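You operate a simulated robot arm through the tools that you are given. There is no shell and no other tool.

Carry out the task below with a simulated two-armed robot. There is one attempt and no reset: what you move stays moved.

## Task
Refill the feeder chute with 2 pads and feed one out.
Fine: pads from the mat; the dial stays on 1; switch the feeder off after.

Only the result counts: the job must be done as asked and must still hold three seconds after the hand-in. Knocking over, shifting, dropping, spilling or breaking anything else fails it.

## Robot
Two 7-joint arms with fingered hands on one trunk that stands fixed in place. Base frame: the origin is at the foot of the trunk, x ahead of it, y to its left, z up; the work surface is at about z = 860. Lengths are in mm, angles in degrees, forces in N, time in s.
The left shoulder is at [55, 125, 1155], the right one opposite. With the tool pointing down near the work surface each hand reaches from about 480 to 860 mm from the base axis, measured 20 degrees to its own side. Payload 3.6 kg a hand.
The TCP of each hand is the grasp point between the finger pads, 34 mm short of the fingertips. In the tool frame z runs along the fingers and y along their closing line. Largest opening 116 mm; the body of the gripper starts 40 mm behind the TCP. The gripper is a hand of 5 fingers: y runs from the thumb to the fingers, the wrist lies at [-16, -160, -164] in the tool frame, and closing takes about 1.5 s.
Orientation is told as [roll, pitch, yaw] about the base's x, y, z axes, in that order, counted from this pose: with the fingers straight down and the wrist toward the robot, the tool's x, y and z point along [0, 1, 0], [1, 0, 0] and [0, 0, -1] of the base frame.

## Interface
- The arms move only by the tool drive_tool. It takes "left_steps", "right_steps" or both (then of equal length, played together; a hand with none holds still); each is a list of rows, each a list of 6 numbers: the shift along the base's x, y, z in units of 400 mm (1.0 is 400 mm), then the turn, a rotation vector about the base's x, y, z in units of 180 degrees (1.0 is 180 degrees). In form: [[dx, dy, dz, rx, ry, rz], ...]. A call has 1 to 20 rows; each row is the pose to reach, as a shift and turn from the pose commanded when the call began. "left_fingers" and "right_fingers" are, for a hand that has rows, the opening in per cent of the stroke, from 0 (shut) to 100 (fully open), set as the call begins (left out, the last holds). A call with a number of a shift or a turn outside -1 to 1 is refused whole. A row lasts 0.2 s, in which the tool goes at most 50 mm and 8.6 degrees; a call with a longer step from one row to the next is refused whole, and so is a gripper value outside its range. A pose out of reach is approached as far as the arm can. The call stops where the force on the tool passes 80 N (or 10 N more than at its start, if that is more) or the arm is blocked; 0.2 s more then pass. Each finger travels about 153 mm/s and halts on what it meets, pressing with about 28 N; the grip force reading is that of the motor and also rises with nothing between the fingers. The clock runs only during rows and for 0.2 s after the last one: add rows that repeat a pose to give the fingers time. The reply holds the time, the measured pose of the TCP, the force on the tool along the base axes, the opening and the grip force, in the units named above and with some noise, with the torque about the TCP (base axes, N m) and any sound that the robot's microphone picked up, and new pictures: "pictures" is both (left out), scene, wrist or none (wrist: the cameras of the hands that moved).
- Cameras (640 x 400 px; columns grow to the right, rows downward): "scene" is now at [130.6, 61.5, 1355.2]; the picture's right is [0.57, -0.82, 0.00], its down [-0.37, -0.25, -0.90] and it looks along [0.73, 0.51, -0.45] (base axes); focal length 273 px, centre (320, 200). "left" rides on the left gripper at [-69, -134, -110] in its tool frame; the picture's right is [-0.77, -0.19, 0.61], its down [0.59, -0.58, 0.57] and it looks along [0.25, 0.79, 0.55] (tool axes); focal length 256 px, centre (320, 200). "right" rides on the right gripper at [69, -134, -110] in its tool frame; the picture's right is [-0.77, 0.19, -0.61], its down [-0.59, -0.58, 0.56] and it looks along [-0.25, 0.79, 0.55] (tool axes); focal length 256 px, centre (320, 200). There is no depth. A picture from a camera that has moved, and an enlarged one, comes with that camera's place and axes in the base frame and with its lens. The place of the scene camera against the robot may be out by one fixed shift of up to 18 mm in any direction.
- raise_lower(by): slides the trunk up (or, below 0, down) by that many mm; the arms and the scene camera ride with it, the base frame stays. It gives what a move gives, with no picture.
- curl_fingers(index, middle, ring, little, thumb_bend, thumb_turn, hand): sets how far each is bent, from 0 (flat) to 100 (curled in); at 30 the hand is open as for a grip, at 70 the pads meet at the TCP. One left out holds its place. A second passes; each finger stops where it meets its share of the squeeze, and holds until it gets a number again. A gripper value or a shape takes the hand back. It gives what a move gives, with no picture; readings hold the bend of each and the force on index, middle, ring, little, thumb and palm. thumb_turn goes from beside the hand (0) to across from the fingers (100), as for a grip.
- grasp_type(shape, hand): the hand has 5 fingers and takes this shape, open, in about a second: jaw (thumb against the fingers, like two jaws); tri (thumb and two fingers); tip (a fingertip pinch); poke (one finger out to press); point (the index stretched); flat (the hand flat); cup (the hand cupped); fist (a fist). The gripper value then closes the fingers along that shape, each until it touches; the sizes above hold for jaw. It gives what a move gives, with no picture.
- head_to(pan, tilt): turns the head with the scene camera to pan (to the left, within 86 degrees either way) and tilt (down, from -29 to 69), counted from straight ahead of the robot. It gives what a move gives, and a new picture of the scene camera.
- inspect(camera, box): a new picture of the part [left, top, right, bottom] of that camera's present view, enlarged. No time passes.
- job_done(): hands the job in; it is judged then, once.

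Nothing tells you positions but the pictures and the camera data. Unless the task says otherwise, let go and move clear before handing in.

The tools are called after "Request:" as a command line: name --argument value ..., lists and objects as JSON in quotes. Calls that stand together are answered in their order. drive_tool: Moves the arms, as the interface text tells. Its arguments: {"type":"object","properties":{"left_steps":{"type":"array"},"left_fingers":{"type":"number"},"right_steps":{"type":"array"},"right_fingers":{"type":"number"},"pictures":{"type":"string","enum":["both","scene","wrist","none"]}},"required":[]} The other tools are called the same way: raise_lower (by) slides the trunk up or down; grasp_type (shape, hand) gives the hand a shape; curl_fingers (index, middle, ring, little, thumb_bend, thumb_turn, hand) moves the fingers one by one; head_to (pan, tilt) turns the head that bears the scene camera; inspect (camera, box) takes an enlarged picture of a part of a camera's view; job_done () hands the job in.

At the start:

```text
t: 0.0
left_ee_pos: [323.2, 401.0, 1182.0]
left_tool_rot: [0.1, 0.0, 0.0]
left_wrist_force: [0.1, 1.1, -0.2]
left_ft_torque: [0.03, 0.0, 0.0]
left_grip_width: 116.0
left_gripper_force: 0.0
left_shape: jaw
left_bend: [30.0, 30.0, 30.0, 30.0, 30.0, 97.0]
left_finger forces: [0.0, 0.0, 0.1, 0.0, 0.0, 0.1]
right_ee_pos: [598.8, 18.4, 1241.0]
right_tool_rot: [0.0, 0.0, 0.1]
right_wrist_force: [0.0, 0.6, -0.4]
right_ft_torque: [-0.02, -0.01, -0.01]
right_grip_width: 115.8
right_gripper_force: 0.1
right_shape: jaw
right_bend: [30.0, 30.0, 30.0, 30.0, 30.0, 97.0]
right_finger forces: [0.0, 0.1, 0.1, 0.0, 0.1, 0.0]
trunk travel left (down, up): [-350.0, 412.0]
head pan, tilt: [34.8, 26.4]
```

scene: 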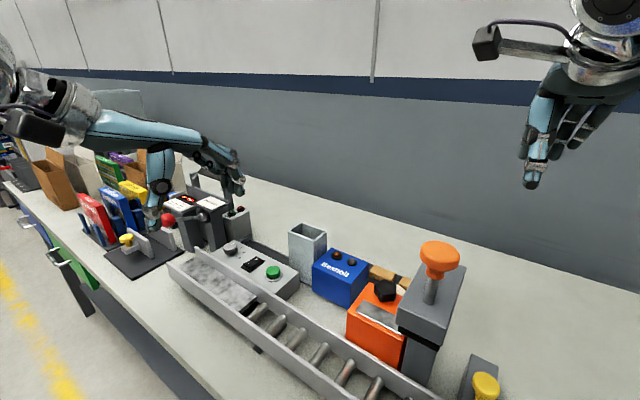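
right: 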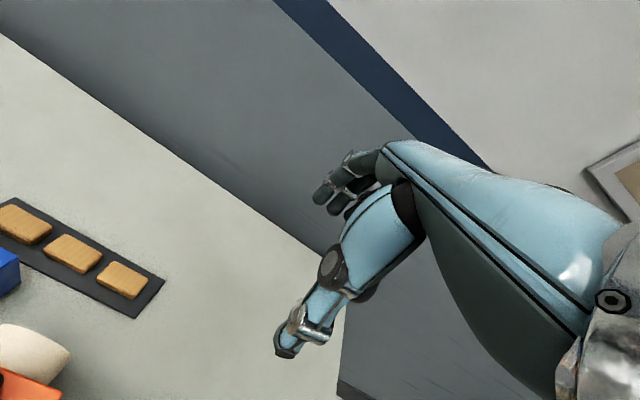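
left: 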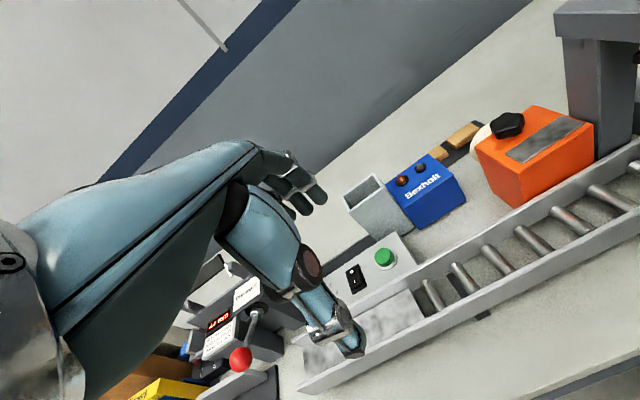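

I see a conveyor with a control box (dial, rocker switch, green button), a hollow grey chute behind it, a blue box, and tan pads on a dark mat behind that. I'll look closer before moving.

Request:
inspect --camera "scene" --box '[160, 200, 420, 362]'

Request:
inspect --camera "left" --box '[300, 100, 620, 300]'

Request:
inspect --camera "right" --box '[0, 180, 240, 330]'

Request:
inspect --camera "scene" --box '[0, 120, 260, 282]'

```text
2.46 times, centred on (290, 281) of scene
camera zoom: at [130.6, 61.5, 1355.2], right [0.57, -0.82, 0.0], down [-0.37, -0.25, -0.9], along [0.73, 0.51, -0.45], focal length 672 px, centre (394, 1)
```

zoom: 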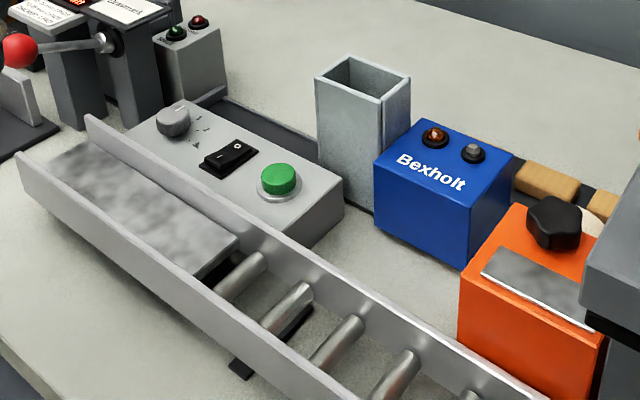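

```text
2.00 times, centred on (460, 200) of left
camera zoom: at [189.6, 331.9, 1292.4], right [-0.19, -0.77, -0.61], down [-0.58, 0.59, -0.57], along [0.79, 0.25, -0.55], focal length 512 px, centre (40, 200)
```

zoom: 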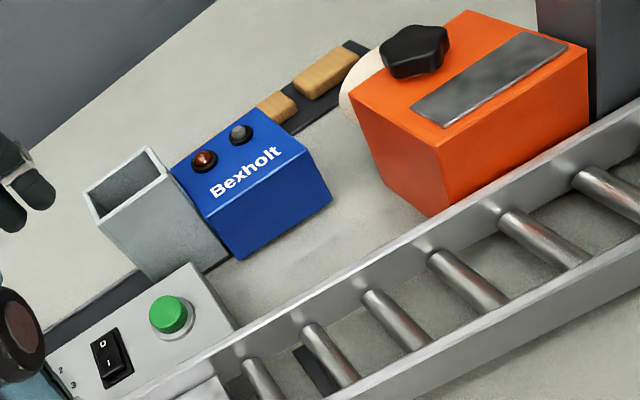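

```text
2.67 times, centred on (120, 255) of right
camera zoom: at [463.4, 87.4, 1350.4], right [0.19, -0.77, 0.61], down [-0.58, -0.59, -0.56], along [0.8, -0.25, -0.55], focal length 683 px, centre (853, 53)
```

zoom: 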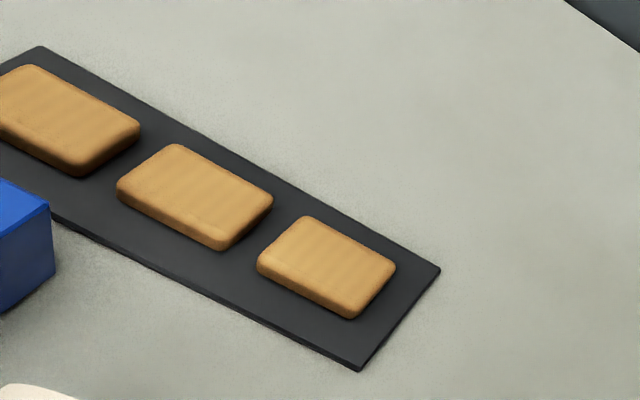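

```text
2.46 times, centred on (130, 201) of scene
camera zoom: at [130.6, 61.5, 1355.2], right [0.57, -0.82, 0.0], down [-0.37, -0.25, -0.9], along [0.73, 0.51, -0.45], focal length 672 px, centre (788, 198)
```

zoom: 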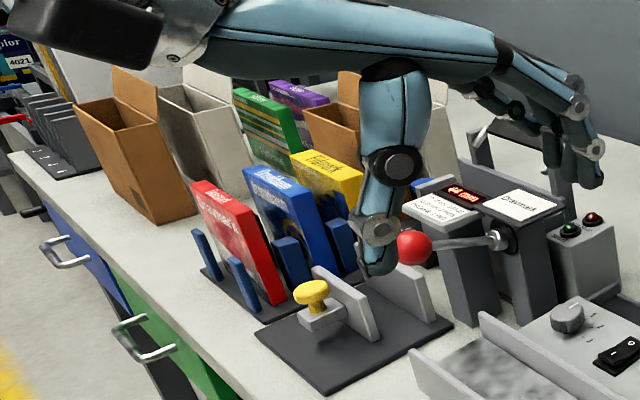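

The pads lie in a row along y at roughly x≈652, y≈300/227/151, and the chute is near (560, 370). I'll get better views by turning the head and moving the left arm's camera.

Request:
head_to --pan 26 --tilt 42

Request:
raise_lower --by 200

Request:
inspect --camera "scene" --box '[0, 0, 640, 400]'

Request:
inspect --camera "left" --box '[0, 0, 640, 400]'

Request:
inspect --camera "right" --box '[0, 0, 640, 400]'

```text
t: 0.8
left_ee_pos: [323.0, 401.9, 1182.2]
left_tool_rot: [0.1, 0.1, 0.0]
left_wrist_force: [-0.1, -0.1, 0.8]
left_ft_torque: [0.02, 0.01, -0.04]
left_grip_width: 115.7
left_gripper_force: 0.2
left_shape: jaw
left_bend: [30.0, 30.0, 30.0, 30.0, 30.0, 97.0]
left_finger forces: [0.1, 0.0, 0.0, 0.0, 0.0, 0.0]
right_ee_pos: [599.1, 19.7, 1241.2]
right_tool_rot: [0.0, 0.0, 0.2]
right_wrist_force: [-0.1, 0.2, 0.2]
right_ft_torque: [0.02, 0.0, 0.01]
right_grip_width: 115.8
right_gripper_force: 0.1
right_shape: jaw
right_bend: [30.0, 30.0, 30.0, 30.0, 30.0, 97.0]
right_finger forces: [0.0, 0.0, 0.0, 0.0, 0.0, 0.1]
trunk travel left (down, up): [-350.0, 412.0]
head pan, tilt: [26.0, 42.0]
camera scene: at [130.5, 45.8, 1331.2], right [0.44, -0.9, 0.0], down [-0.6, -0.29, -0.74], along [0.67, 0.33, -0.67], focal length 273 px, centre (320, 200)
```

scene: 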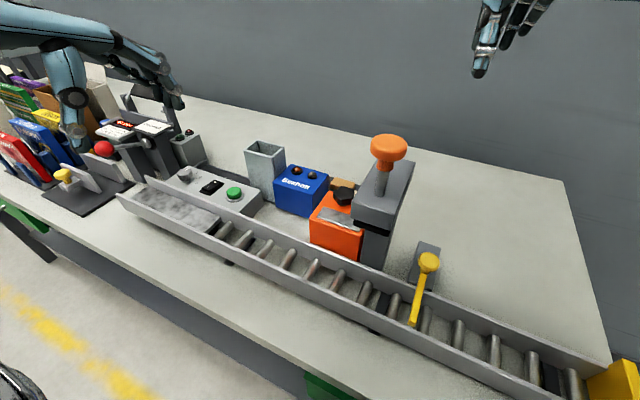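

```text
t: 3.0
left_ee_pos: [323.7, 401.2, 1383.5]
left_tool_rot: [0.0, 0.1, 0.1]
left_wrist_force: [0.5, 0.4, 0.3]
left_ft_torque: [-0.02, -0.01, -0.01]
left_grip_width: 115.6
left_gripper_force: 0.2
left_shape: jaw
left_bend: [30.0, 30.0, 30.0, 30.0, 30.0, 97.0]
left_finger forces: [0.1, 0.0, 0.0, 0.0, 0.0, 0.0]
right_ee_pos: [597.8, 18.7, 1439.8]
right_tool_rot: [0.0, 0.1, 0.1]
right_wrist_force: [0.1, -0.1, 0.3]
right_ft_torque: [-0.01, 0.01, -0.01]
right_grip_width: 116.0
right_gripper_force: 0.1
right_shape: jaw
right_bend: [30.0, 30.0, 30.0, 30.0, 30.0, 97.0]
right_finger forces: [0.0, 0.1, 0.0, 0.0, 0.0, 0.1]
trunk travel left (down, up): [-550.0, 212.0]
head pan, tilt: [26.0, 42.0]
```

```text
1.00 times, centred on (320, 200) of scene (not enlarged: the box is as wide or as high as the picture)
camera zoom: at [90.5, 46.0, 1532.7], right [0.44, -0.9, 0.0], down [-0.6, -0.29, -0.74], along [0.67, 0.33, -0.67], focal length 273 px, centre (320, 200)
```

zoom: 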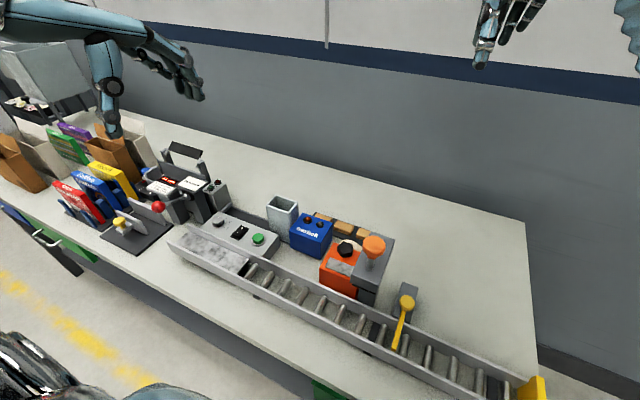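

```text
1.00 times, centred on (320, 200) of left (not enlarged: the box is as wide or as high as the picture)
camera zoom: at [190.0, 332.2, 1492.2], right [-0.19, -0.77, -0.61], down [-0.58, 0.59, -0.57], along [0.79, 0.25, -0.55], focal length 256 px, centre (320, 200)
```

zoom: 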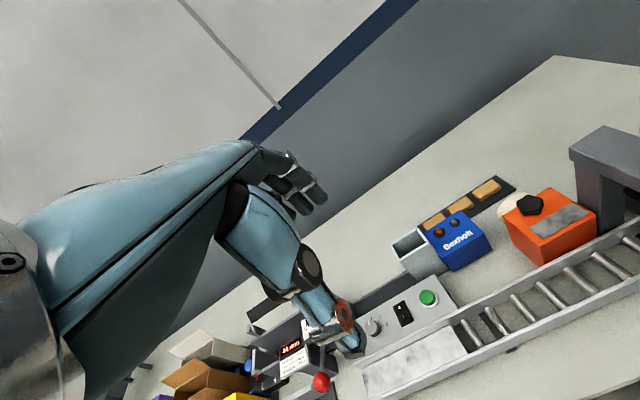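

```text
1.00 times, centred on (320, 200) of right (not enlarged: the box is as wide or as high as the picture)
camera zoom: at [463.8, 87.7, 1550.1], right [0.19, -0.77, 0.61], down [-0.58, -0.59, -0.56], along [0.79, -0.25, -0.55], focal length 256 px, centre (320, 200)
```

zoom: 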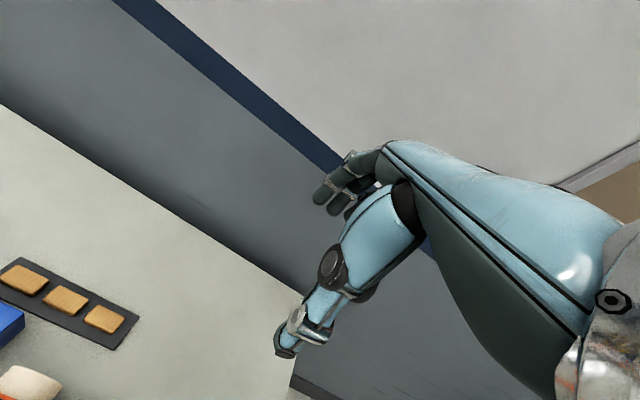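

The raised view shows the chute mouth, controls and pads more clearly; I'll zoom in to measure them.

Request:
inspect --camera "scene" --box '[200, 180, 420, 318]'

Request:
inspect --camera "left" --box '[350, 170, 550, 295]'

Request:
inspect --camera "left" --box '[340, 250, 500, 350]'

Request:
inspect --camera "right" --box '[0, 230, 192, 350]'

```text
2.90 times, centred on (310, 249) of scene
camera zoom: at [90.5, 46.0, 1532.7], right [0.44, -0.9, 0.0], down [-0.6, -0.29, -0.74], along [0.67, 0.33, -0.67], focal length 792 px, centre (349, 58)
```

zoom: 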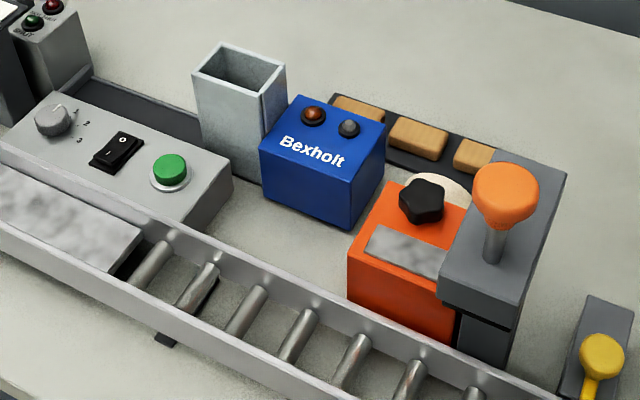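

```text
3.20 times, centred on (450, 232) of left
camera zoom: at [190.0, 332.2, 1492.2], right [-0.19, -0.77, -0.61], down [-0.58, 0.59, -0.57], along [0.79, 0.25, -0.55], focal length 819 px, centre (-96, 96)
```

zoom: 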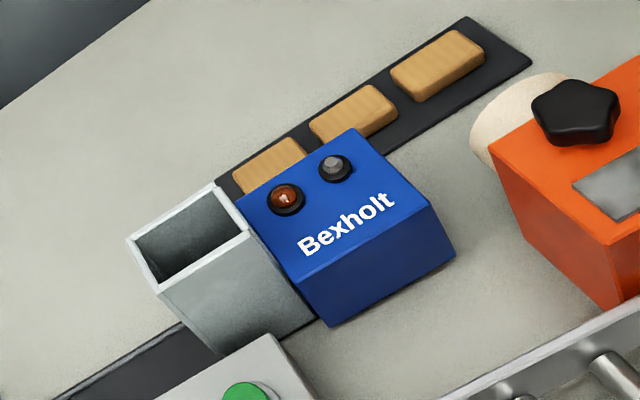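

```text
4.00 times, centred on (420, 300) of left
camera zoom: at [190.0, 332.2, 1492.2], right [-0.19, -0.77, -0.61], down [-0.58, 0.59, -0.57], along [0.79, 0.25, -0.55], focal length 1024 px, centre (-80, -200)
```

zoom: 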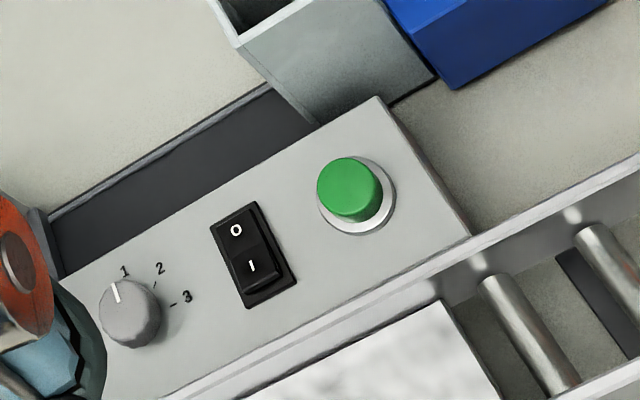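

```text
3.33 times, centred on (96, 290) of right
camera zoom: at [463.8, 87.7, 1550.1], right [0.19, -0.77, 0.61], down [-0.58, -0.59, -0.56], along [0.79, -0.25, -0.55], focal length 853 px, centre (1067, -100)
```

zoom: 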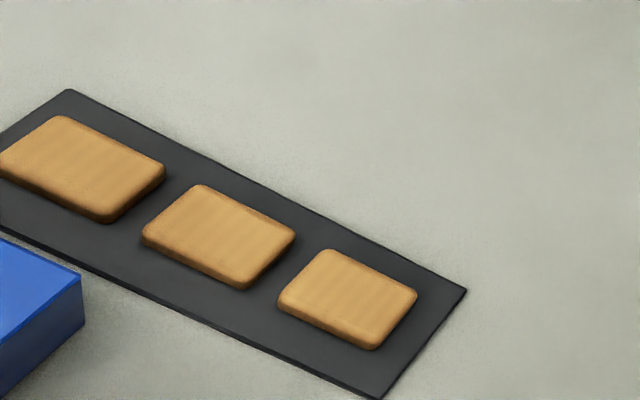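

Chute mouth I take to be about x 526–577, y 346–417, top z≈996; pads are ~58×35 mm with the same orientation as the chute; dial is on 1. I'll lower the trunk back, take a finger shape and look at it in the wrist camera.

Request:
raise_lower --by -200

Request:
grasp_type --shape "tri" --hand "left"

Request:
inspect --camera "left" --box '[0, 0, 640, 400]'

Request:
inspect --camera "right" --box '[0, 100, 640, 400]'

```text
t: 5.1
left_ee_pos: [323.2, 400.9, 1183.6]
left_tool_rot: [0.0, 0.0, 0.0]
left_wrist_force: [0.7, -0.1, -0.2]
left_ft_torque: [-0.02, 0.02, -0.02]
left_grip_width: 115.8
left_gripper_force: 0.1
left_shape: jaw
left_bend: [30.0, 30.0, 30.0, 30.0, 30.0, 97.0]
left_finger forces: [0.0, 0.1, 0.0, 0.0, 0.0, 0.0]
right_ee_pos: [597.5, 18.3, 1241.7]
right_tool_rot: [0.0, 0.0, 0.1]
right_wrist_force: [-0.6, 0.6, 0.0]
right_ft_torque: [-0.02, 0.01, -0.02]
right_grip_width: 115.7
right_gripper_force: 0.0
right_shape: jaw
right_bend: [30.0, 30.0, 30.0, 30.0, 30.0, 97.0]
right_finger forces: [0.0, 0.0, 0.0, 0.1, 0.0, 0.0]
trunk travel left (down, up): [-350.0, 412.0]
head pan, tilt: [26.0, 42.0]
```

```text
t: 6.0
left_ee_pos: [323.1, 400.8, 1183.6]
left_tool_rot: [0.0, 0.1, -0.1]
left_wrist_force: [-0.3, -0.2, 0.1]
left_ft_torque: [0.01, -0.02, 0.01]
left_grip_width: 115.7
left_gripper_force: 0.0
left_shape: tri
left_bend: [30.0, 30.0, 98.0, 98.0, 30.0, 97.0]
left_finger forces: [0.1, 0.0, 0.0, 0.1, 0.0, 0.0]
right_ee_pos: [599.2, 19.3, 1239.3]
right_tool_rot: [0.0, 0.1, 0.1]
right_wrist_force: [0.0, -0.6, 0.7]
right_ft_torque: [-0.01, -0.04, 0.01]
right_grip_width: 115.7
right_gripper_force: 0.1
right_shape: jaw
right_bend: [30.0, 30.0, 30.0, 30.0, 30.0, 97.0]
right_finger forces: [0.0, 0.0, 0.0, 0.0, 0.1, 0.0]
trunk travel left (down, up): [-350.0, 412.0]
head pan, tilt: [26.0, 42.0]
```

```text
1.00 times, centred on (320, 200) of left (not enlarged: the box is as wide or as high as the picture)
camera zoom: at [189.6, 332.0, 1292.4], right [-0.19, -0.77, -0.61], down [-0.58, 0.59, -0.57], along [0.79, 0.25, -0.55], focal length 256 px, centre (320, 200)
```

zoom: 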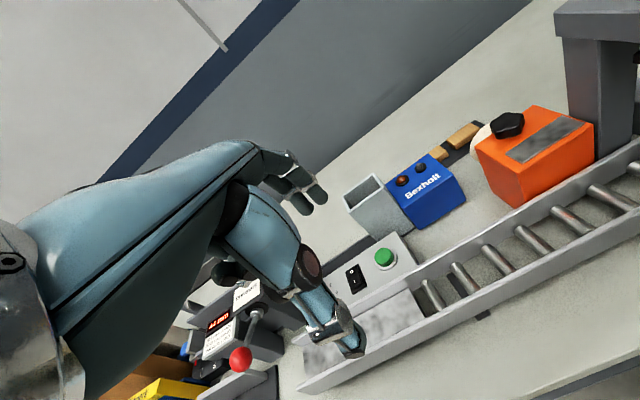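

```text
1.00 times, centred on (320, 250) of right (not enlarged: the box is as wide or as high as the picture)
camera zoom: at [463.5, 87.4, 1350.4], right [0.19, -0.77, 0.61], down [-0.58, -0.59, -0.56], along [0.8, -0.25, -0.55], focal length 256 px, centre (320, 150)
```

zoom: 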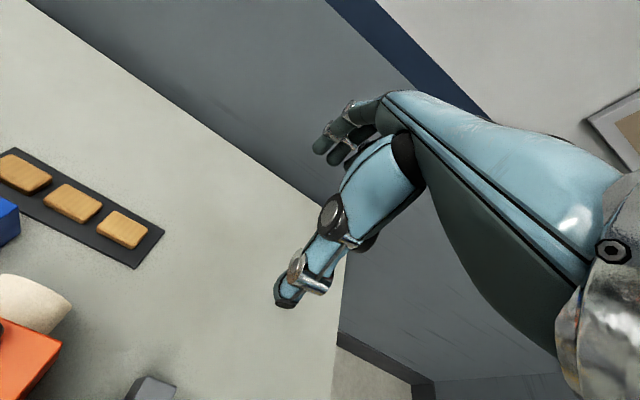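

In tri shape thumb tip sits opposite index and middle, and pad 2 (about (648, 225)) is the most open to reach. I'll move the right arm aside and bring the left hand above pad 2 at safe height.

Request:
drive_tool --left_steps '[[0.09, -0.05, 0, 0, 0, 0], [0.18, -0.1, 0, 0, 0, 0], [0.27, -0.15, 0, 0, 0, 0], [0.36, -0.2, 0, 0, 0, 0], [0.45, -0.25, 0, 0, 0, 0], [0.54, -0.3, 0, 0, 0, 0], [0.63, -0.35, 0, 0, 0, 0], [0.72, -0.4, 0, 0, 0, 0], [0.81, -0.445, 0, 0, 0, 0], [0.81, -0.445, -0.1, 0, 0, 0], [0.81, -0.445, -0.2, 0, 0, 0], [0.81, -0.445, -0.3, 0, 0, 0]]' --right_steps '[[0, -0.05, 0, 0, 0, 0], [0, -0.1, 0, 0, 0, 0], [0, -0.15, 0, 0, 0, 0], [0, -0.2, 0, 0, 0, 0], [0, -0.25, 0, 0, 0, 0], [0, -0.3, 0, 0, 0, 0], [0, -0.35, 0, 0, 0, 0], [0, -0.4, 0, 0, 0, 0], [0, -0.45, 0, 0, 0, 0], [0, -0.45, 0, 0, 0, 0], [0, -0.45, 0, 0, 0, 0], [0, -0.45, 0, 0, 0, 0]]'

```text
t: 8.6
left_ee_pos: [649.3, 224.0, 1062.9]
left_tool_rot: [-0.1, 0.0, 0.2]
left_wrist_force: [1.3, 0.4, -0.9]
left_ft_torque: [0.0, -0.02, -0.04]
left_grip_width: 116.1
left_gripper_force: 0.0
left_shape: tri
left_bend: [30.0, 30.0, 98.0, 98.0, 30.0, 97.0]
left_finger forces: [0.0, 0.0, 0.0, 0.1, 0.0, 0.1]
right_ee_pos: [599.9, -162.9, 1239.6]
right_tool_rot: [0.0, 0.1, 0.2]
right_wrist_force: [0.1, -0.1, -0.2]
right_ft_torque: [-0.01, 0.02, -0.01]
right_grip_width: 115.9
right_gripper_force: 0.1
right_shape: jaw
right_bend: [30.0, 30.0, 30.0, 30.0, 30.0, 97.0]
right_finger forces: [0.0, 0.1, 0.0, 0.0, 0.0, 0.1]
trunk travel left (down, up): [-350.0, 412.0]
head pan, tilt: [26.0, 42.0]
camera scene: at [131.0, 45.8, 1331.1], right [0.44, -0.9, 0.0], down [-0.6, -0.29, -0.74], along [0.67, 0.33, -0.67], focal length 273 px, centre (320, 200)
camera right: at [464.9, -92.9, 1348.9], right [0.19, -0.77, 0.61], down [-0.58, -0.59, -0.56], along [0.79, -0.25, -0.55], focal length 256 px, centre (320, 200)
camera left: at [515.2, 154.1, 1172.5], right [-0.19, -0.77, -0.61], down [-0.58, 0.59, -0.57], along [0.79, 0.25, -0.55], focal length 256 px, centre (320, 200)
```

scene: 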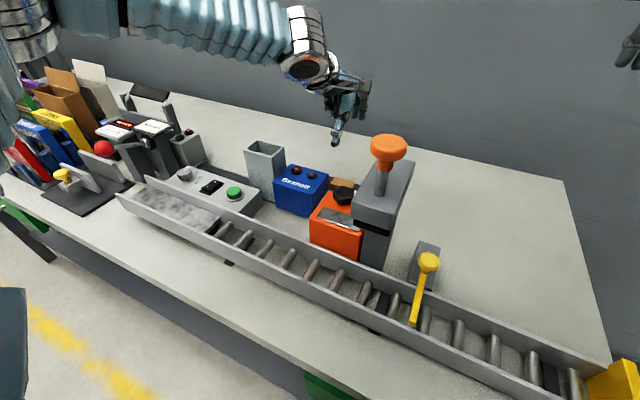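
right: 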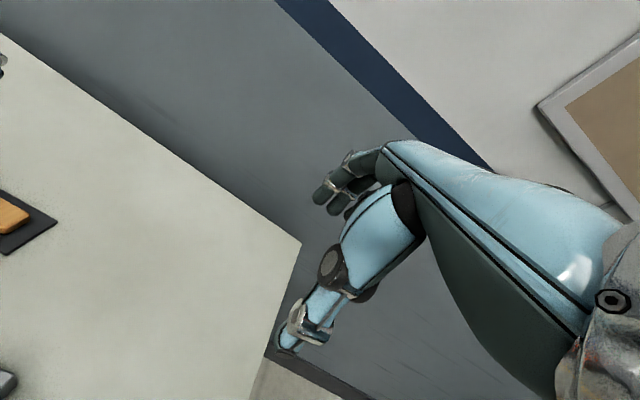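
left: 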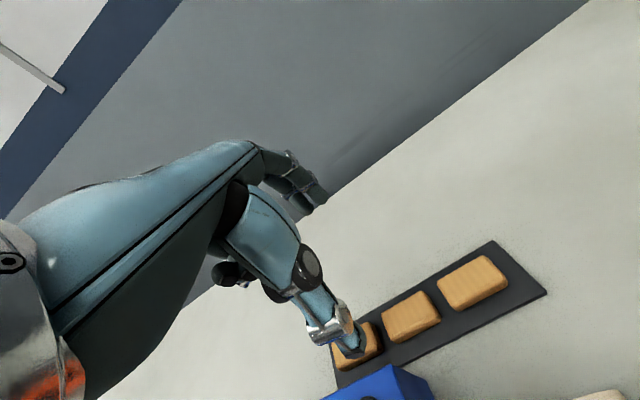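

The hand hovers near pad 2; I'll enlarge the pads to fix their positions precisely.

Request:
inspect --camera "left" --box '[320, 230, 560, 380]'

Request:
inspect --camera "scene" --box '[240, 100, 440, 225]'

```text
2.67 times, centred on (440, 305) of left
camera zoom: at [515.2, 154.1, 1172.5], right [-0.19, -0.77, -0.61], down [-0.58, 0.59, -0.57], along [0.79, 0.25, -0.55], focal length 683 px, centre (0, -80)
```

zoom: 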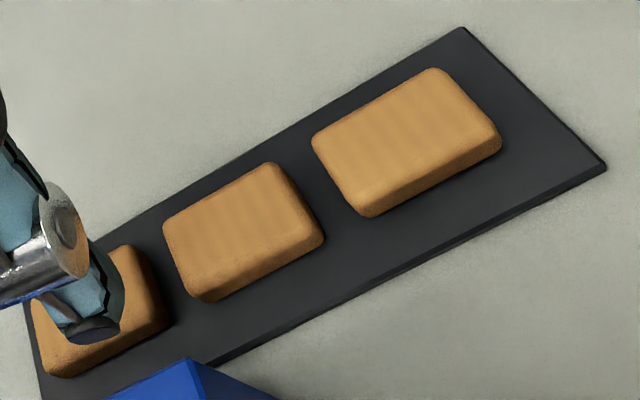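

```text
3.20 times, centred on (340, 162) of scene
camera zoom: at [131.0, 45.8, 1331.1], right [0.44, -0.9, 0.0], down [-0.6, -0.29, -0.74], along [0.67, 0.33, -0.67], focal length 874 px, centre (256, 320)
```

zoom: 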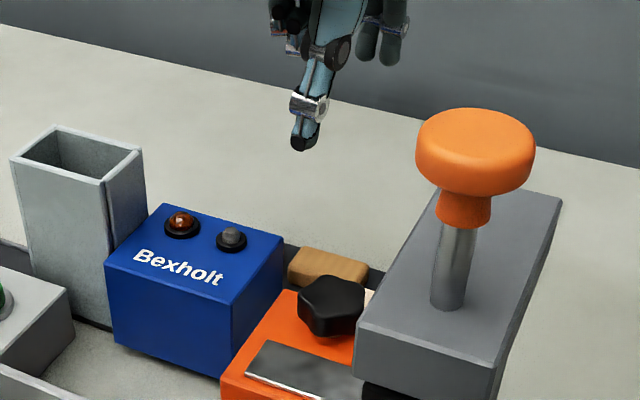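

Pad 2's centre is about (650, 226), top z≈875. I'll narrow the fingers, then descend partway and check.

Request:
drive_tool --left_steps '[[0, 0, 0, 0, 0, 0], [0, 0, 0, 0, 0, 0], [0, 0, -0.1, 0, 0, 0], [0, 0, -0.2, 0, 0, 0], [0, 0, -0.3, 0, 0, 0]]' --left_fingers 58

Request:
inspect --camera "left" --box '[240, 150, 560, 350]'

Request:
inspect --camera "scene" --box '[280, 120, 400, 195]'

```text
t: 9.8
left_ee_pos: [627.0, 234.0, 962.0]
left_tool_rot: [-0.1, 0.0, -0.1]
left_wrist_force: [-0.4, -3.0, 2.2]
left_ft_torque: [-0.1, 0.07, 0.19]
left_grip_width: 67.2
left_gripper_force: 0.0
left_shape: tri
left_bend: [41.0, 41.0, 98.0, 98.0, 61.0, 98.0]
left_finger forces: [0.1, 0.0, 0.0, 0.0, 3.6, 0.1]
left hand out of reach, approached as far as the arm can: row 4, 5
right_ee_pos: [598.0, -165.1, 1236.7]
right_tool_rot: [0.1, 0.0, 0.0]
right_wrist_force: [0.0, 0.2, 0.1]
right_ft_torque: [-0.01, -0.04, -0.03]
right_grip_width: 115.9
right_gripper_force: 0.1
right_shape: jaw
right_bend: [30.0, 30.0, 30.0, 30.0, 30.0, 97.0]
right_finger forces: [0.1, 0.0, 0.0, 0.0, 0.0, 0.1]
trunk travel left (down, up): [-350.0, 412.0]
head pan, tilt: [26.0, 42.0]
camera scene: at [130.5, 44.3, 1331.2], right [0.44, -0.9, 0.0], down [-0.6, -0.29, -0.74], along [0.67, 0.33, -0.67], focal length 273 px, centre (320, 200)
camera left: at [491.5, 166.2, 1071.8], right [-0.19, -0.77, -0.61], down [-0.58, 0.59, -0.57], along [0.8, 0.24, -0.55], focal length 256 px, centre (320, 200)
```

scene: 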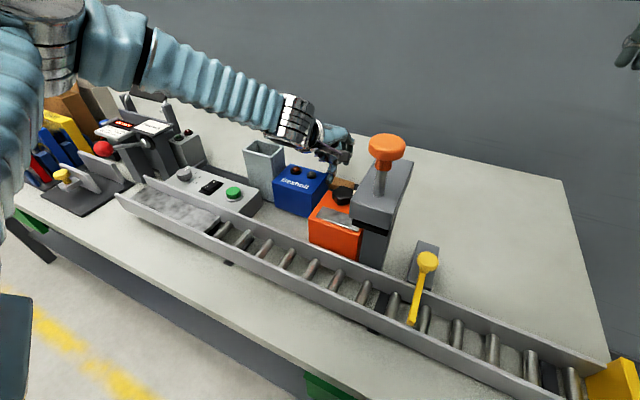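
left: 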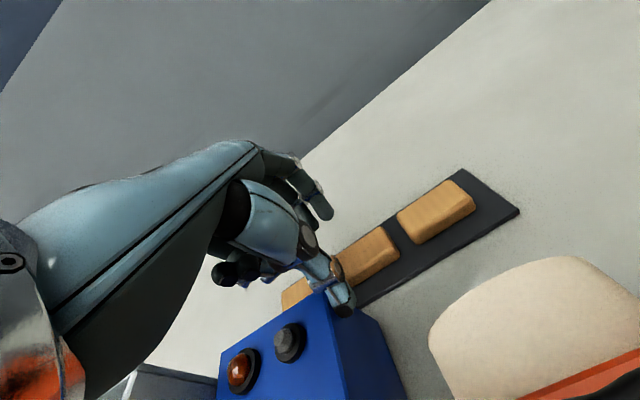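

```text
2.00 times, centred on (400, 250) of left
camera zoom: at [491.5, 166.2, 1071.8], right [-0.19, -0.77, -0.61], down [-0.58, 0.59, -0.57], along [0.8, 0.24, -0.55], focal length 512 px, centre (160, 100)
```

zoom: 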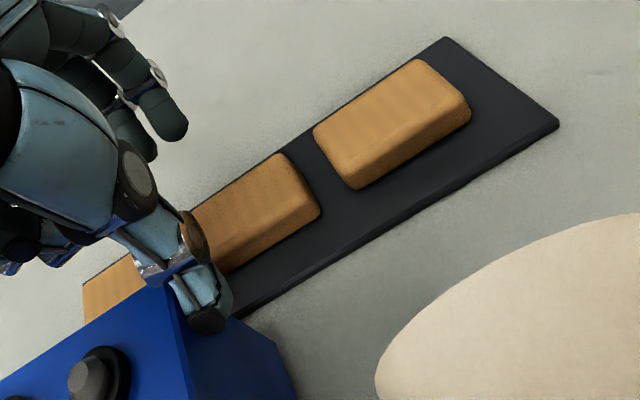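

```text
5.33 times, centred on (340, 158) of scene
camera zoom: at [130.5, 44.3, 1331.2], right [0.44, -0.9, 0.0], down [-0.6, -0.29, -0.74], along [0.67, 0.33, -0.67], focal length 1456 px, centre (213, 427)
```

zoom: 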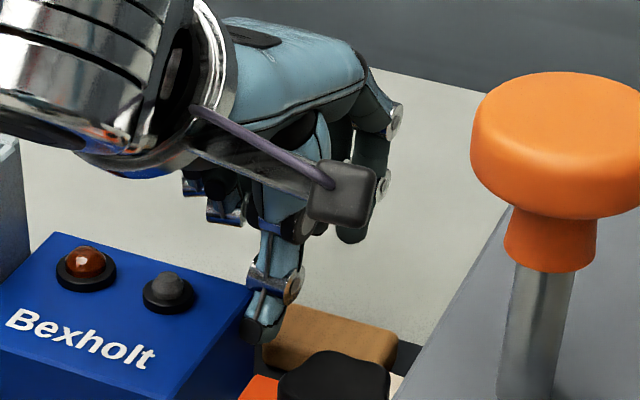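

The arm fell short (about 22 mm in x) and the thumb touched the blue box edge lightly. I'll go straight up and re-think the approach.

Request:
drive_tool --left_steps '[[0, 0, 0.05, 0, 0, 0], [0, 0, 0.1, 0, 0, 0], [0, 0, 0.2, 0, 0, 0]]'

Request:
inspect --camera "scene" --box '[240, 100, 440, 225]'

```text
t: 10.6
left_ee_pos: [623.1, 236.1, 1040.9]
left_tool_rot: [0.0, 0.0, 0.1]
left_wrist_force: [-0.1, -0.1, -0.3]
left_ft_torque: [-0.02, -0.03, 0.03]
left_grip_width: 67.6
left_gripper_force: 0.1
left_shape: tri
left_bend: [41.0, 41.0, 98.0, 98.0, 61.0, 99.0]
left_finger forces: [0.1, 0.0, 0.0, 0.0, 0.0, 0.1]
right_ee_pos: [599.0, -163.9, 1240.3]
right_tool_rot: [0.0, 0.0, 0.1]
right_wrist_force: [-0.9, -0.3, 0.6]
right_ft_torque: [0.01, 0.0, -0.01]
right_grip_width: 115.9
right_gripper_force: 0.0
right_shape: jaw
right_bend: [30.0, 30.0, 30.0, 30.0, 30.0, 97.0]
right_finger forces: [0.0, 0.1, 0.0, 0.1, 0.0, 0.1]
trunk travel left (down, up): [-350.0, 412.0]
head pan, tilt: [26.0, 42.0]
camera scene: at [129.7, 44.7, 1331.3], right [0.44, -0.9, 0.0], down [-0.6, -0.29, -0.74], along [0.67, 0.33, -0.67], focal length 273 px, centre (320, 200)
camera left: at [489.7, 168.2, 1151.3], right [-0.19, -0.77, -0.61], down [-0.58, 0.59, -0.56], along [0.8, 0.25, -0.55], focal length 256 px, centre (320, 200)
```

scene: 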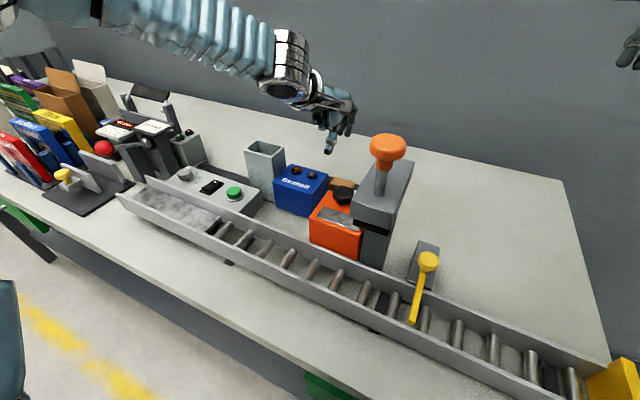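
left: 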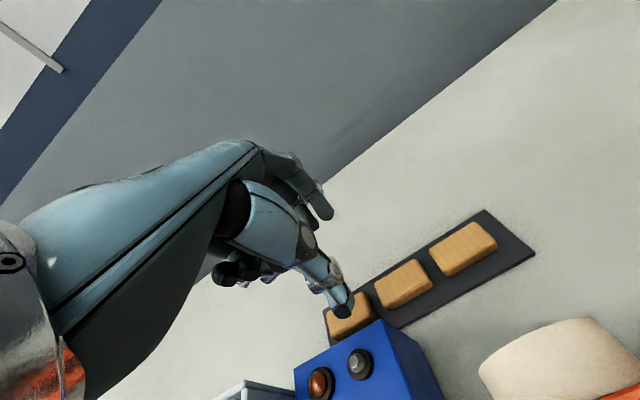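

```text
3.20 times, centred on (340, 162) of scene
camera zoom: at [129.7, 44.7, 1331.3], right [0.44, -0.9, 0.0], down [-0.6, -0.29, -0.74], along [0.67, 0.33, -0.67], focal length 874 px, centre (256, 320)
```

zoom: 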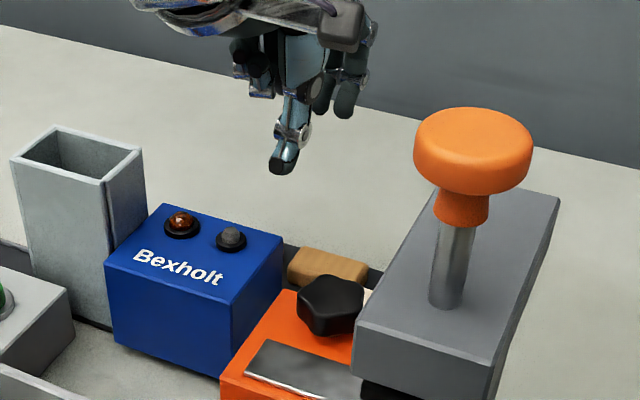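

The blue box is unmoved. The lower pose seems to be a joint-limit problem, so I'll raise both hands, then lower the trunk so the pads sit higher relative to the shoulder.

Request:
drive_tool --left_steps '[[0.02, -0.01, 0.08, 0, 0, 0], [0.04, -0.02, 0.16, 0, 0, 0], [0.0675, -0.025, 0.25, 0, 0, 0]]' --right_steps '[[0, 0, 0.08, 0, 0, 0], [0, 0, 0.16, 0, 0, 0], [0, 0, 0.25, 0, 0, 0]]' --pictures "none"

Request:
raise_lower --by -100

Request:
head_to --pan 30 --tilt 35

```text
t: 11.4
left_ee_pos: [650.3, 229.3, 1142.0]
left_tool_rot: [-0.1, -0.1, 0.1]
left_wrist_force: [0.3, 0.4, -0.2]
left_ft_torque: [-0.02, 0.03, 0.01]
left_grip_width: 67.2
left_gripper_force: 0.1
left_shape: tri
left_bend: [41.0, 41.0, 98.0, 98.0, 61.0, 99.0]
left_finger forces: [0.1, 0.0, 0.1, 0.0, 0.0, 0.1]
right_ee_pos: [597.8, -163.9, 1339.1]
right_tool_rot: [-0.1, 0.1, 0.2]
right_wrist_force: [-0.6, -0.4, 0.0]
right_ft_torque: [0.01, -0.01, -0.01]
right_grip_width: 115.9
right_gripper_force: 0.1
right_shape: jaw
right_bend: [30.0, 30.0, 30.0, 30.0, 30.0, 97.0]
right_finger forces: [0.0, 0.0, 0.0, 0.0, 0.0, 0.1]
trunk travel left (down, up): [-350.0, 412.0]
head pan, tilt: [26.0, 42.0]
```

```text
t: 12.8
left_ee_pos: [651.0, 226.9, 1041.5]
left_tool_rot: [0.0, -0.1, 0.0]
left_wrist_force: [-1.4, 0.3, 0.3]
left_ft_torque: [-0.03, 0.0, 0.0]
left_grip_width: 67.4
left_gripper_force: 0.0
left_shape: tri
left_bend: [41.0, 41.0, 98.0, 98.0, 61.0, 99.0]
left_finger forces: [0.1, 0.0, 0.0, 0.0, 0.0, 0.0]
right_ee_pos: [597.7, -161.6, 1240.5]
right_tool_rot: [0.0, 0.0, 0.0]
right_wrist_force: [-0.5, -0.4, -0.3]
right_ft_torque: [0.03, 0.02, -0.03]
right_grip_width: 116.0
right_gripper_force: 0.2
right_shape: jaw
right_bend: [30.0, 30.0, 30.0, 30.0, 30.0, 97.0]
right_finger forces: [0.0, 0.0, 0.0, 0.0, 0.0, 0.0]
trunk travel left (down, up): [-250.0, 512.0]
head pan, tilt: [26.0, 42.0]
```

```text
t: 13.4
left_ee_pos: [650.6, 227.1, 1041.0]
left_tool_rot: [0.0, 0.0, 0.0]
left_wrist_force: [-0.1, 0.4, -0.1]
left_ft_torque: [-0.01, -0.02, 0.0]
left_grip_width: 67.3
left_gripper_force: 0.0
left_shape: tri
left_bend: [41.0, 41.0, 98.0, 98.0, 61.0, 99.0]
left_finger forces: [0.0, 0.1, 0.0, 0.1, 0.1, 0.1]
right_ee_pos: [597.6, -162.0, 1238.9]
right_tool_rot: [0.1, 0.1, 0.0]
right_wrist_force: [1.0, -1.0, 1.3]
right_ft_torque: [0.03, -0.02, 0.02]
right_grip_width: 115.9
right_gripper_force: 0.0
right_shape: jaw
right_bend: [30.0, 30.0, 30.0, 30.0, 30.0, 97.0]
right_finger forces: [0.0, 0.0, 0.0, 0.0, 0.1, 0.1]
trunk travel left (down, up): [-250.0, 512.0]
head pan, tilt: [30.0, 35.0]
camera scene: at [170.9, 52.7, 1239.1], right [0.5, -0.87, 0.0], down [-0.5, -0.29, -0.82], along [0.71, 0.41, -0.57], focal length 273 px, centre (320, 200)
```

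scene: 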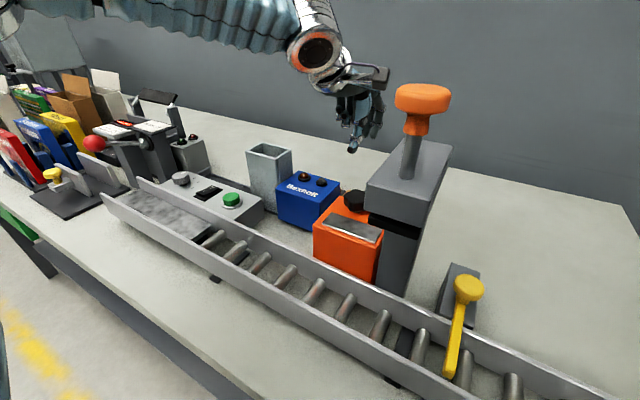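

With the trunk lower, I'll try descending again toward pad 2, checking reach.

Request:
drive_tool --left_steps '[[0, -0.016, 0, 0, 0, 0], [0, -0.016, -0.1, 0, 0, 0], [0, -0.016, -0.2, 0, 0, 0]]'

Request:
inspect --camera "left" --box '[240, 150, 560, 350]'

```text
t: 14.2
left_ee_pos: [651.3, 220.9, 958.1]
left_tool_rot: [-0.1, 0.0, 0.1]
left_wrist_force: [1.0, 0.4, 0.4]
left_ft_torque: [-0.02, 0.01, -0.01]
left_grip_width: 67.4
left_gripper_force: 0.1
left_shape: tri
left_bend: [41.0, 41.0, 98.0, 98.0, 61.0, 99.0]
left_finger forces: [0.1, 0.0, 0.0, 0.0, 0.0, 0.0]
right_ee_pos: [599.9, -162.7, 1239.3]
right_tool_rot: [0.0, 0.1, 0.1]
right_wrist_force: [0.4, 0.1, -0.6]
right_ft_torque: [-0.02, 0.02, 0.03]
right_grip_width: 116.0
right_gripper_force: 0.0
right_shape: jaw
right_bend: [30.0, 30.0, 30.0, 30.0, 30.0, 97.0]
right_finger forces: [0.0, 0.0, 0.0, 0.0, 0.1, 0.0]
trunk travel left (down, up): [-250.0, 512.0]
head pan, tilt: [30.0, 35.0]
camera scene: at [171.6, 52.9, 1239.0], right [0.5, -0.87, 0.0], down [-0.5, -0.29, -0.82], along [0.71, 0.41, -0.57], focal length 273 px, centre (320, 200)
camera left: at [517.5, 151.4, 1068.8], right [-0.19, -0.77, -0.61], down [-0.58, 0.59, -0.57], along [0.79, 0.25, -0.55], focal length 256 px, centre (320, 200)
```

scene: 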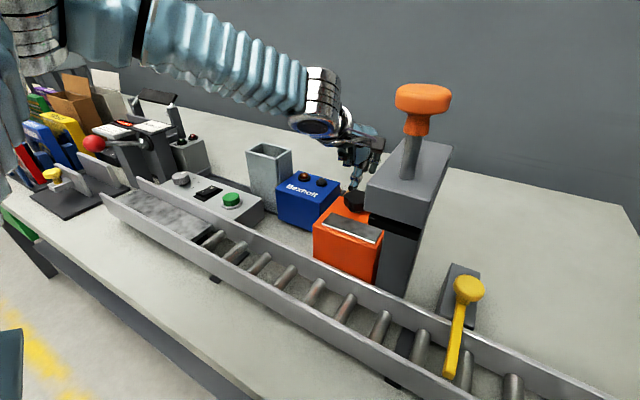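
left: 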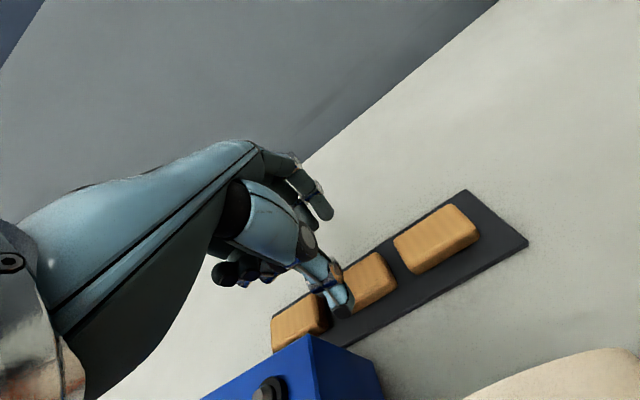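

```text
2.00 times, centred on (400, 250) of left
camera zoom: at [517.5, 151.4, 1068.8], right [-0.19, -0.77, -0.61], down [-0.58, 0.59, -0.57], along [0.79, 0.25, -0.55], focal length 512 px, centre (160, 100)
```

zoom: 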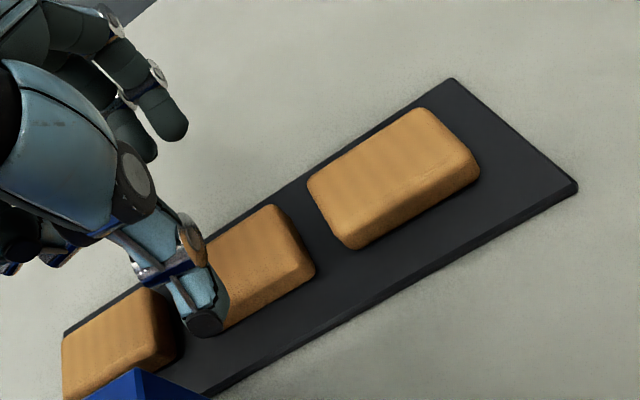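

Reach is now fine and pad 2 lies between thumb and fingers. Descending toward pad level.

Request:
drive_tool --left_steps '[[0, 0, -0.04, 0, 0, 0], [0, 0, -0.08, 0, 0, 0], [0, 0, -0.12, 0, 0, 0]]'

Request:
inspect --camera "left" --box '[240, 150, 560, 350]'

Request:
inspect --camera "scene" --box '[270, 110, 430, 210]'

```text
t: 15.0
left_ee_pos: [651.1, 220.7, 911.0]
left_tool_rot: [0.0, 0.1, 0.0]
left_wrist_force: [-0.1, -1.2, 1.2]
left_ft_torque: [0.0, 0.0, 0.02]
left_grip_width: 67.3
left_gripper_force: 0.1
left_shape: tri
left_bend: [41.0, 41.0, 98.0, 98.0, 61.0, 99.0]
left_finger forces: [0.1, 0.0, 0.0, 0.0, 0.1, 0.0]
right_ee_pos: [599.8, -160.5, 1240.9]
right_tool_rot: [-0.1, 0.1, 0.1]
right_wrist_force: [0.2, 0.3, 0.5]
right_ft_torque: [0.05, -0.03, -0.01]
right_grip_width: 116.0
right_gripper_force: 0.0
right_shape: jaw
right_bend: [30.0, 30.0, 30.0, 30.0, 30.0, 97.0]
right_finger forces: [0.0, 0.0, 0.1, 0.1, 0.1, 0.0]
trunk travel left (down, up): [-250.0, 512.0]
head pan, tilt: [30.0, 35.0]
camera scene: at [171.3, 53.0, 1239.1], right [0.5, -0.87, 0.0], down [-0.5, -0.29, -0.82], along [0.71, 0.41, -0.57], focal length 273 px, centre (320, 200)
camera left: at [517.5, 152.3, 1021.2], right [-0.19, -0.77, -0.61], down [-0.58, 0.59, -0.57], along [0.79, 0.25, -0.55], focal length 256 px, centre (320, 200)
```

scene: 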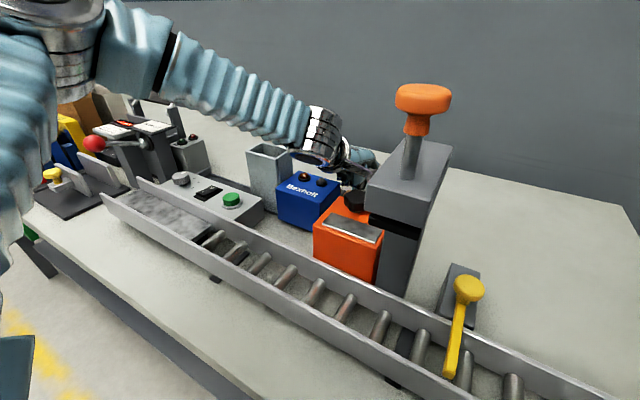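
left: 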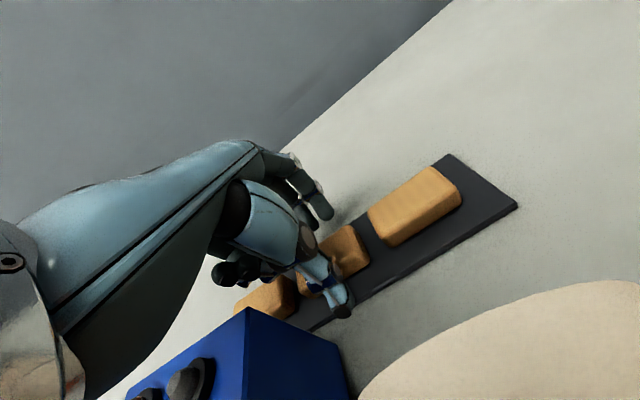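

```text
2.00 times, centred on (400, 250) of left
camera zoom: at [517.5, 152.3, 1021.2], right [-0.19, -0.77, -0.61], down [-0.58, 0.59, -0.57], along [0.79, 0.25, -0.55], focal length 512 px, centre (160, 100)
```

zoom: 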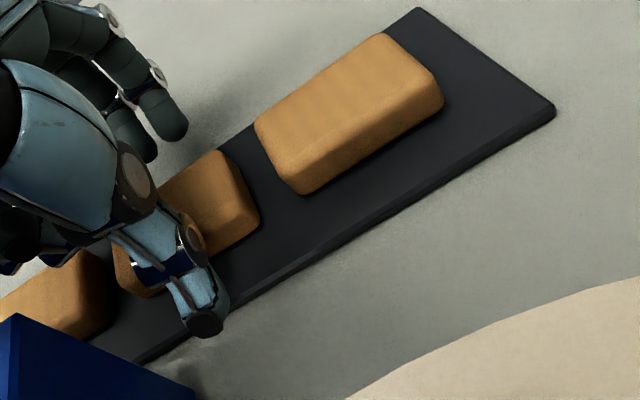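

```text
4.00 times, centred on (350, 160) of scene
camera zoom: at [171.3, 53.0, 1239.1], right [0.5, -0.87, 0.0], down [-0.5, -0.29, -0.82], along [0.71, 0.41, -0.57], focal length 1092 px, centre (200, 360)
```

zoom: 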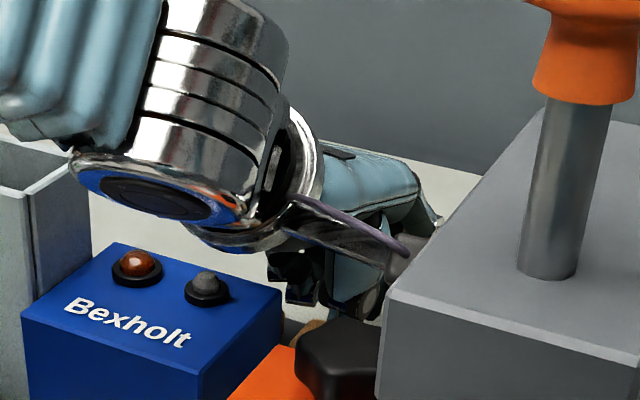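

Thumb and fingers straddle pad 2. I'll lower ~9 mm so the fingertips sit slightly above the mat, then close.

Request:
drive_tool --left_steps '[[0.002, 0.008, -0.0125, 0, 0, 0], [0.002, 0.008, -0.0225, 0, 0, 0]]' --pictures "none"

Request:
drive_tool --left_steps '[[0, 0, 0, 0, 0, 0], [0, 0, 0, 0, 0, 0], [0, 0, 0, 0, 0, 0], [0, 0, 0, 0, 0, 0], [0, 0, 0, 0, 0, 0], [0, 0, 0, 0, 0, 0], [0, 0, 0, 0, 0, 0]]' --left_fingers 15 --pictures "wrist"

Request:
inspect --camera "left" --box '[240, 150, 560, 350]'

```text
t: 15.6
left_ee_pos: [650.6, 223.7, 902.9]
left_tool_rot: [0.0, -0.1, 0.0]
left_wrist_force: [-0.5, -0.7, 0.8]
left_ft_torque: [0.04, 0.0, -0.01]
left_grip_width: 67.2
left_gripper_force: 0.0
left_shape: tri
left_bend: [41.0, 41.0, 98.0, 98.0, 61.0, 99.0]
left_finger forces: [0.1, 0.0, 0.1, 0.0, 0.0, 0.1]
right_ee_pos: [598.7, -162.7, 1239.6]
right_tool_rot: [0.0, 0.0, 0.1]
right_wrist_force: [0.2, 0.6, 0.1]
right_ft_torque: [-0.07, 0.0, -0.01]
right_grip_width: 116.0
right_gripper_force: 0.0
right_shape: jaw
right_bend: [30.0, 30.0, 30.0, 30.0, 30.0, 97.0]
right_finger forces: [0.0, 0.0, 0.0, 0.0, 0.1, 0.0]
trunk travel left (down, up): [-250.0, 512.0]
head pan, tilt: [30.0, 35.0]
```

```text
t: 17.2
left_ee_pos: [651.3, 225.1, 902.9]
left_tool_rot: [0.0, 0.1, 0.0]
left_wrist_force: [-1.4, 1.2, 5.5]
left_ft_torque: [-0.01, -0.07, -0.04]
left_grip_width: 29.6
left_gripper_force: 28.1
left_shape: tri
left_bend: [52.0, 54.0, 100.0, 100.0, 70.0, 100.0]
left_finger forces: [15.9, 14.8, 0.0, 0.0, 31.8, 0.0]
right_ee_pos: [597.4, -162.6, 1241.1]
right_tool_rot: [-0.1, 0.1, 0.1]
right_wrist_force: [-0.4, -0.5, 0.3]
right_ft_torque: [0.01, -0.01, -0.01]
right_grip_width: 115.8
right_gripper_force: 0.1
right_shape: jaw
right_bend: [30.0, 30.0, 30.0, 30.0, 30.0, 97.0]
right_finger forces: [0.0, 0.0, 0.0, 0.0, 0.1, 0.0]
trunk travel left (down, up): [-250.0, 512.0]
head pan, tilt: [30.0, 35.0]
camera left: at [516.9, 155.2, 1013.0], right [-0.19, -0.77, -0.61], down [-0.58, 0.59, -0.57], along [0.8, 0.25, -0.55], focal length 256 px, centre (320, 200)
```

left: 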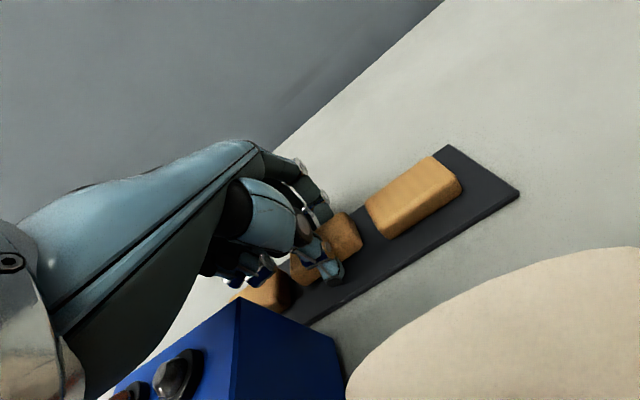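

```text
2.00 times, centred on (400, 250) of left
camera zoom: at [516.9, 155.2, 1013.0], right [-0.19, -0.77, -0.61], down [-0.58, 0.59, -0.57], along [0.8, 0.25, -0.55], focal length 512 px, centre (160, 100)
```

zoom: 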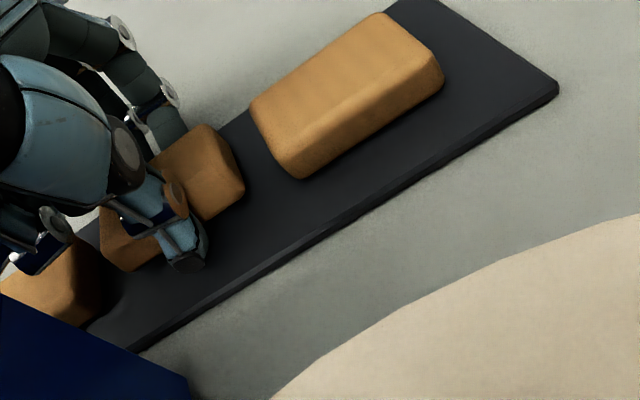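

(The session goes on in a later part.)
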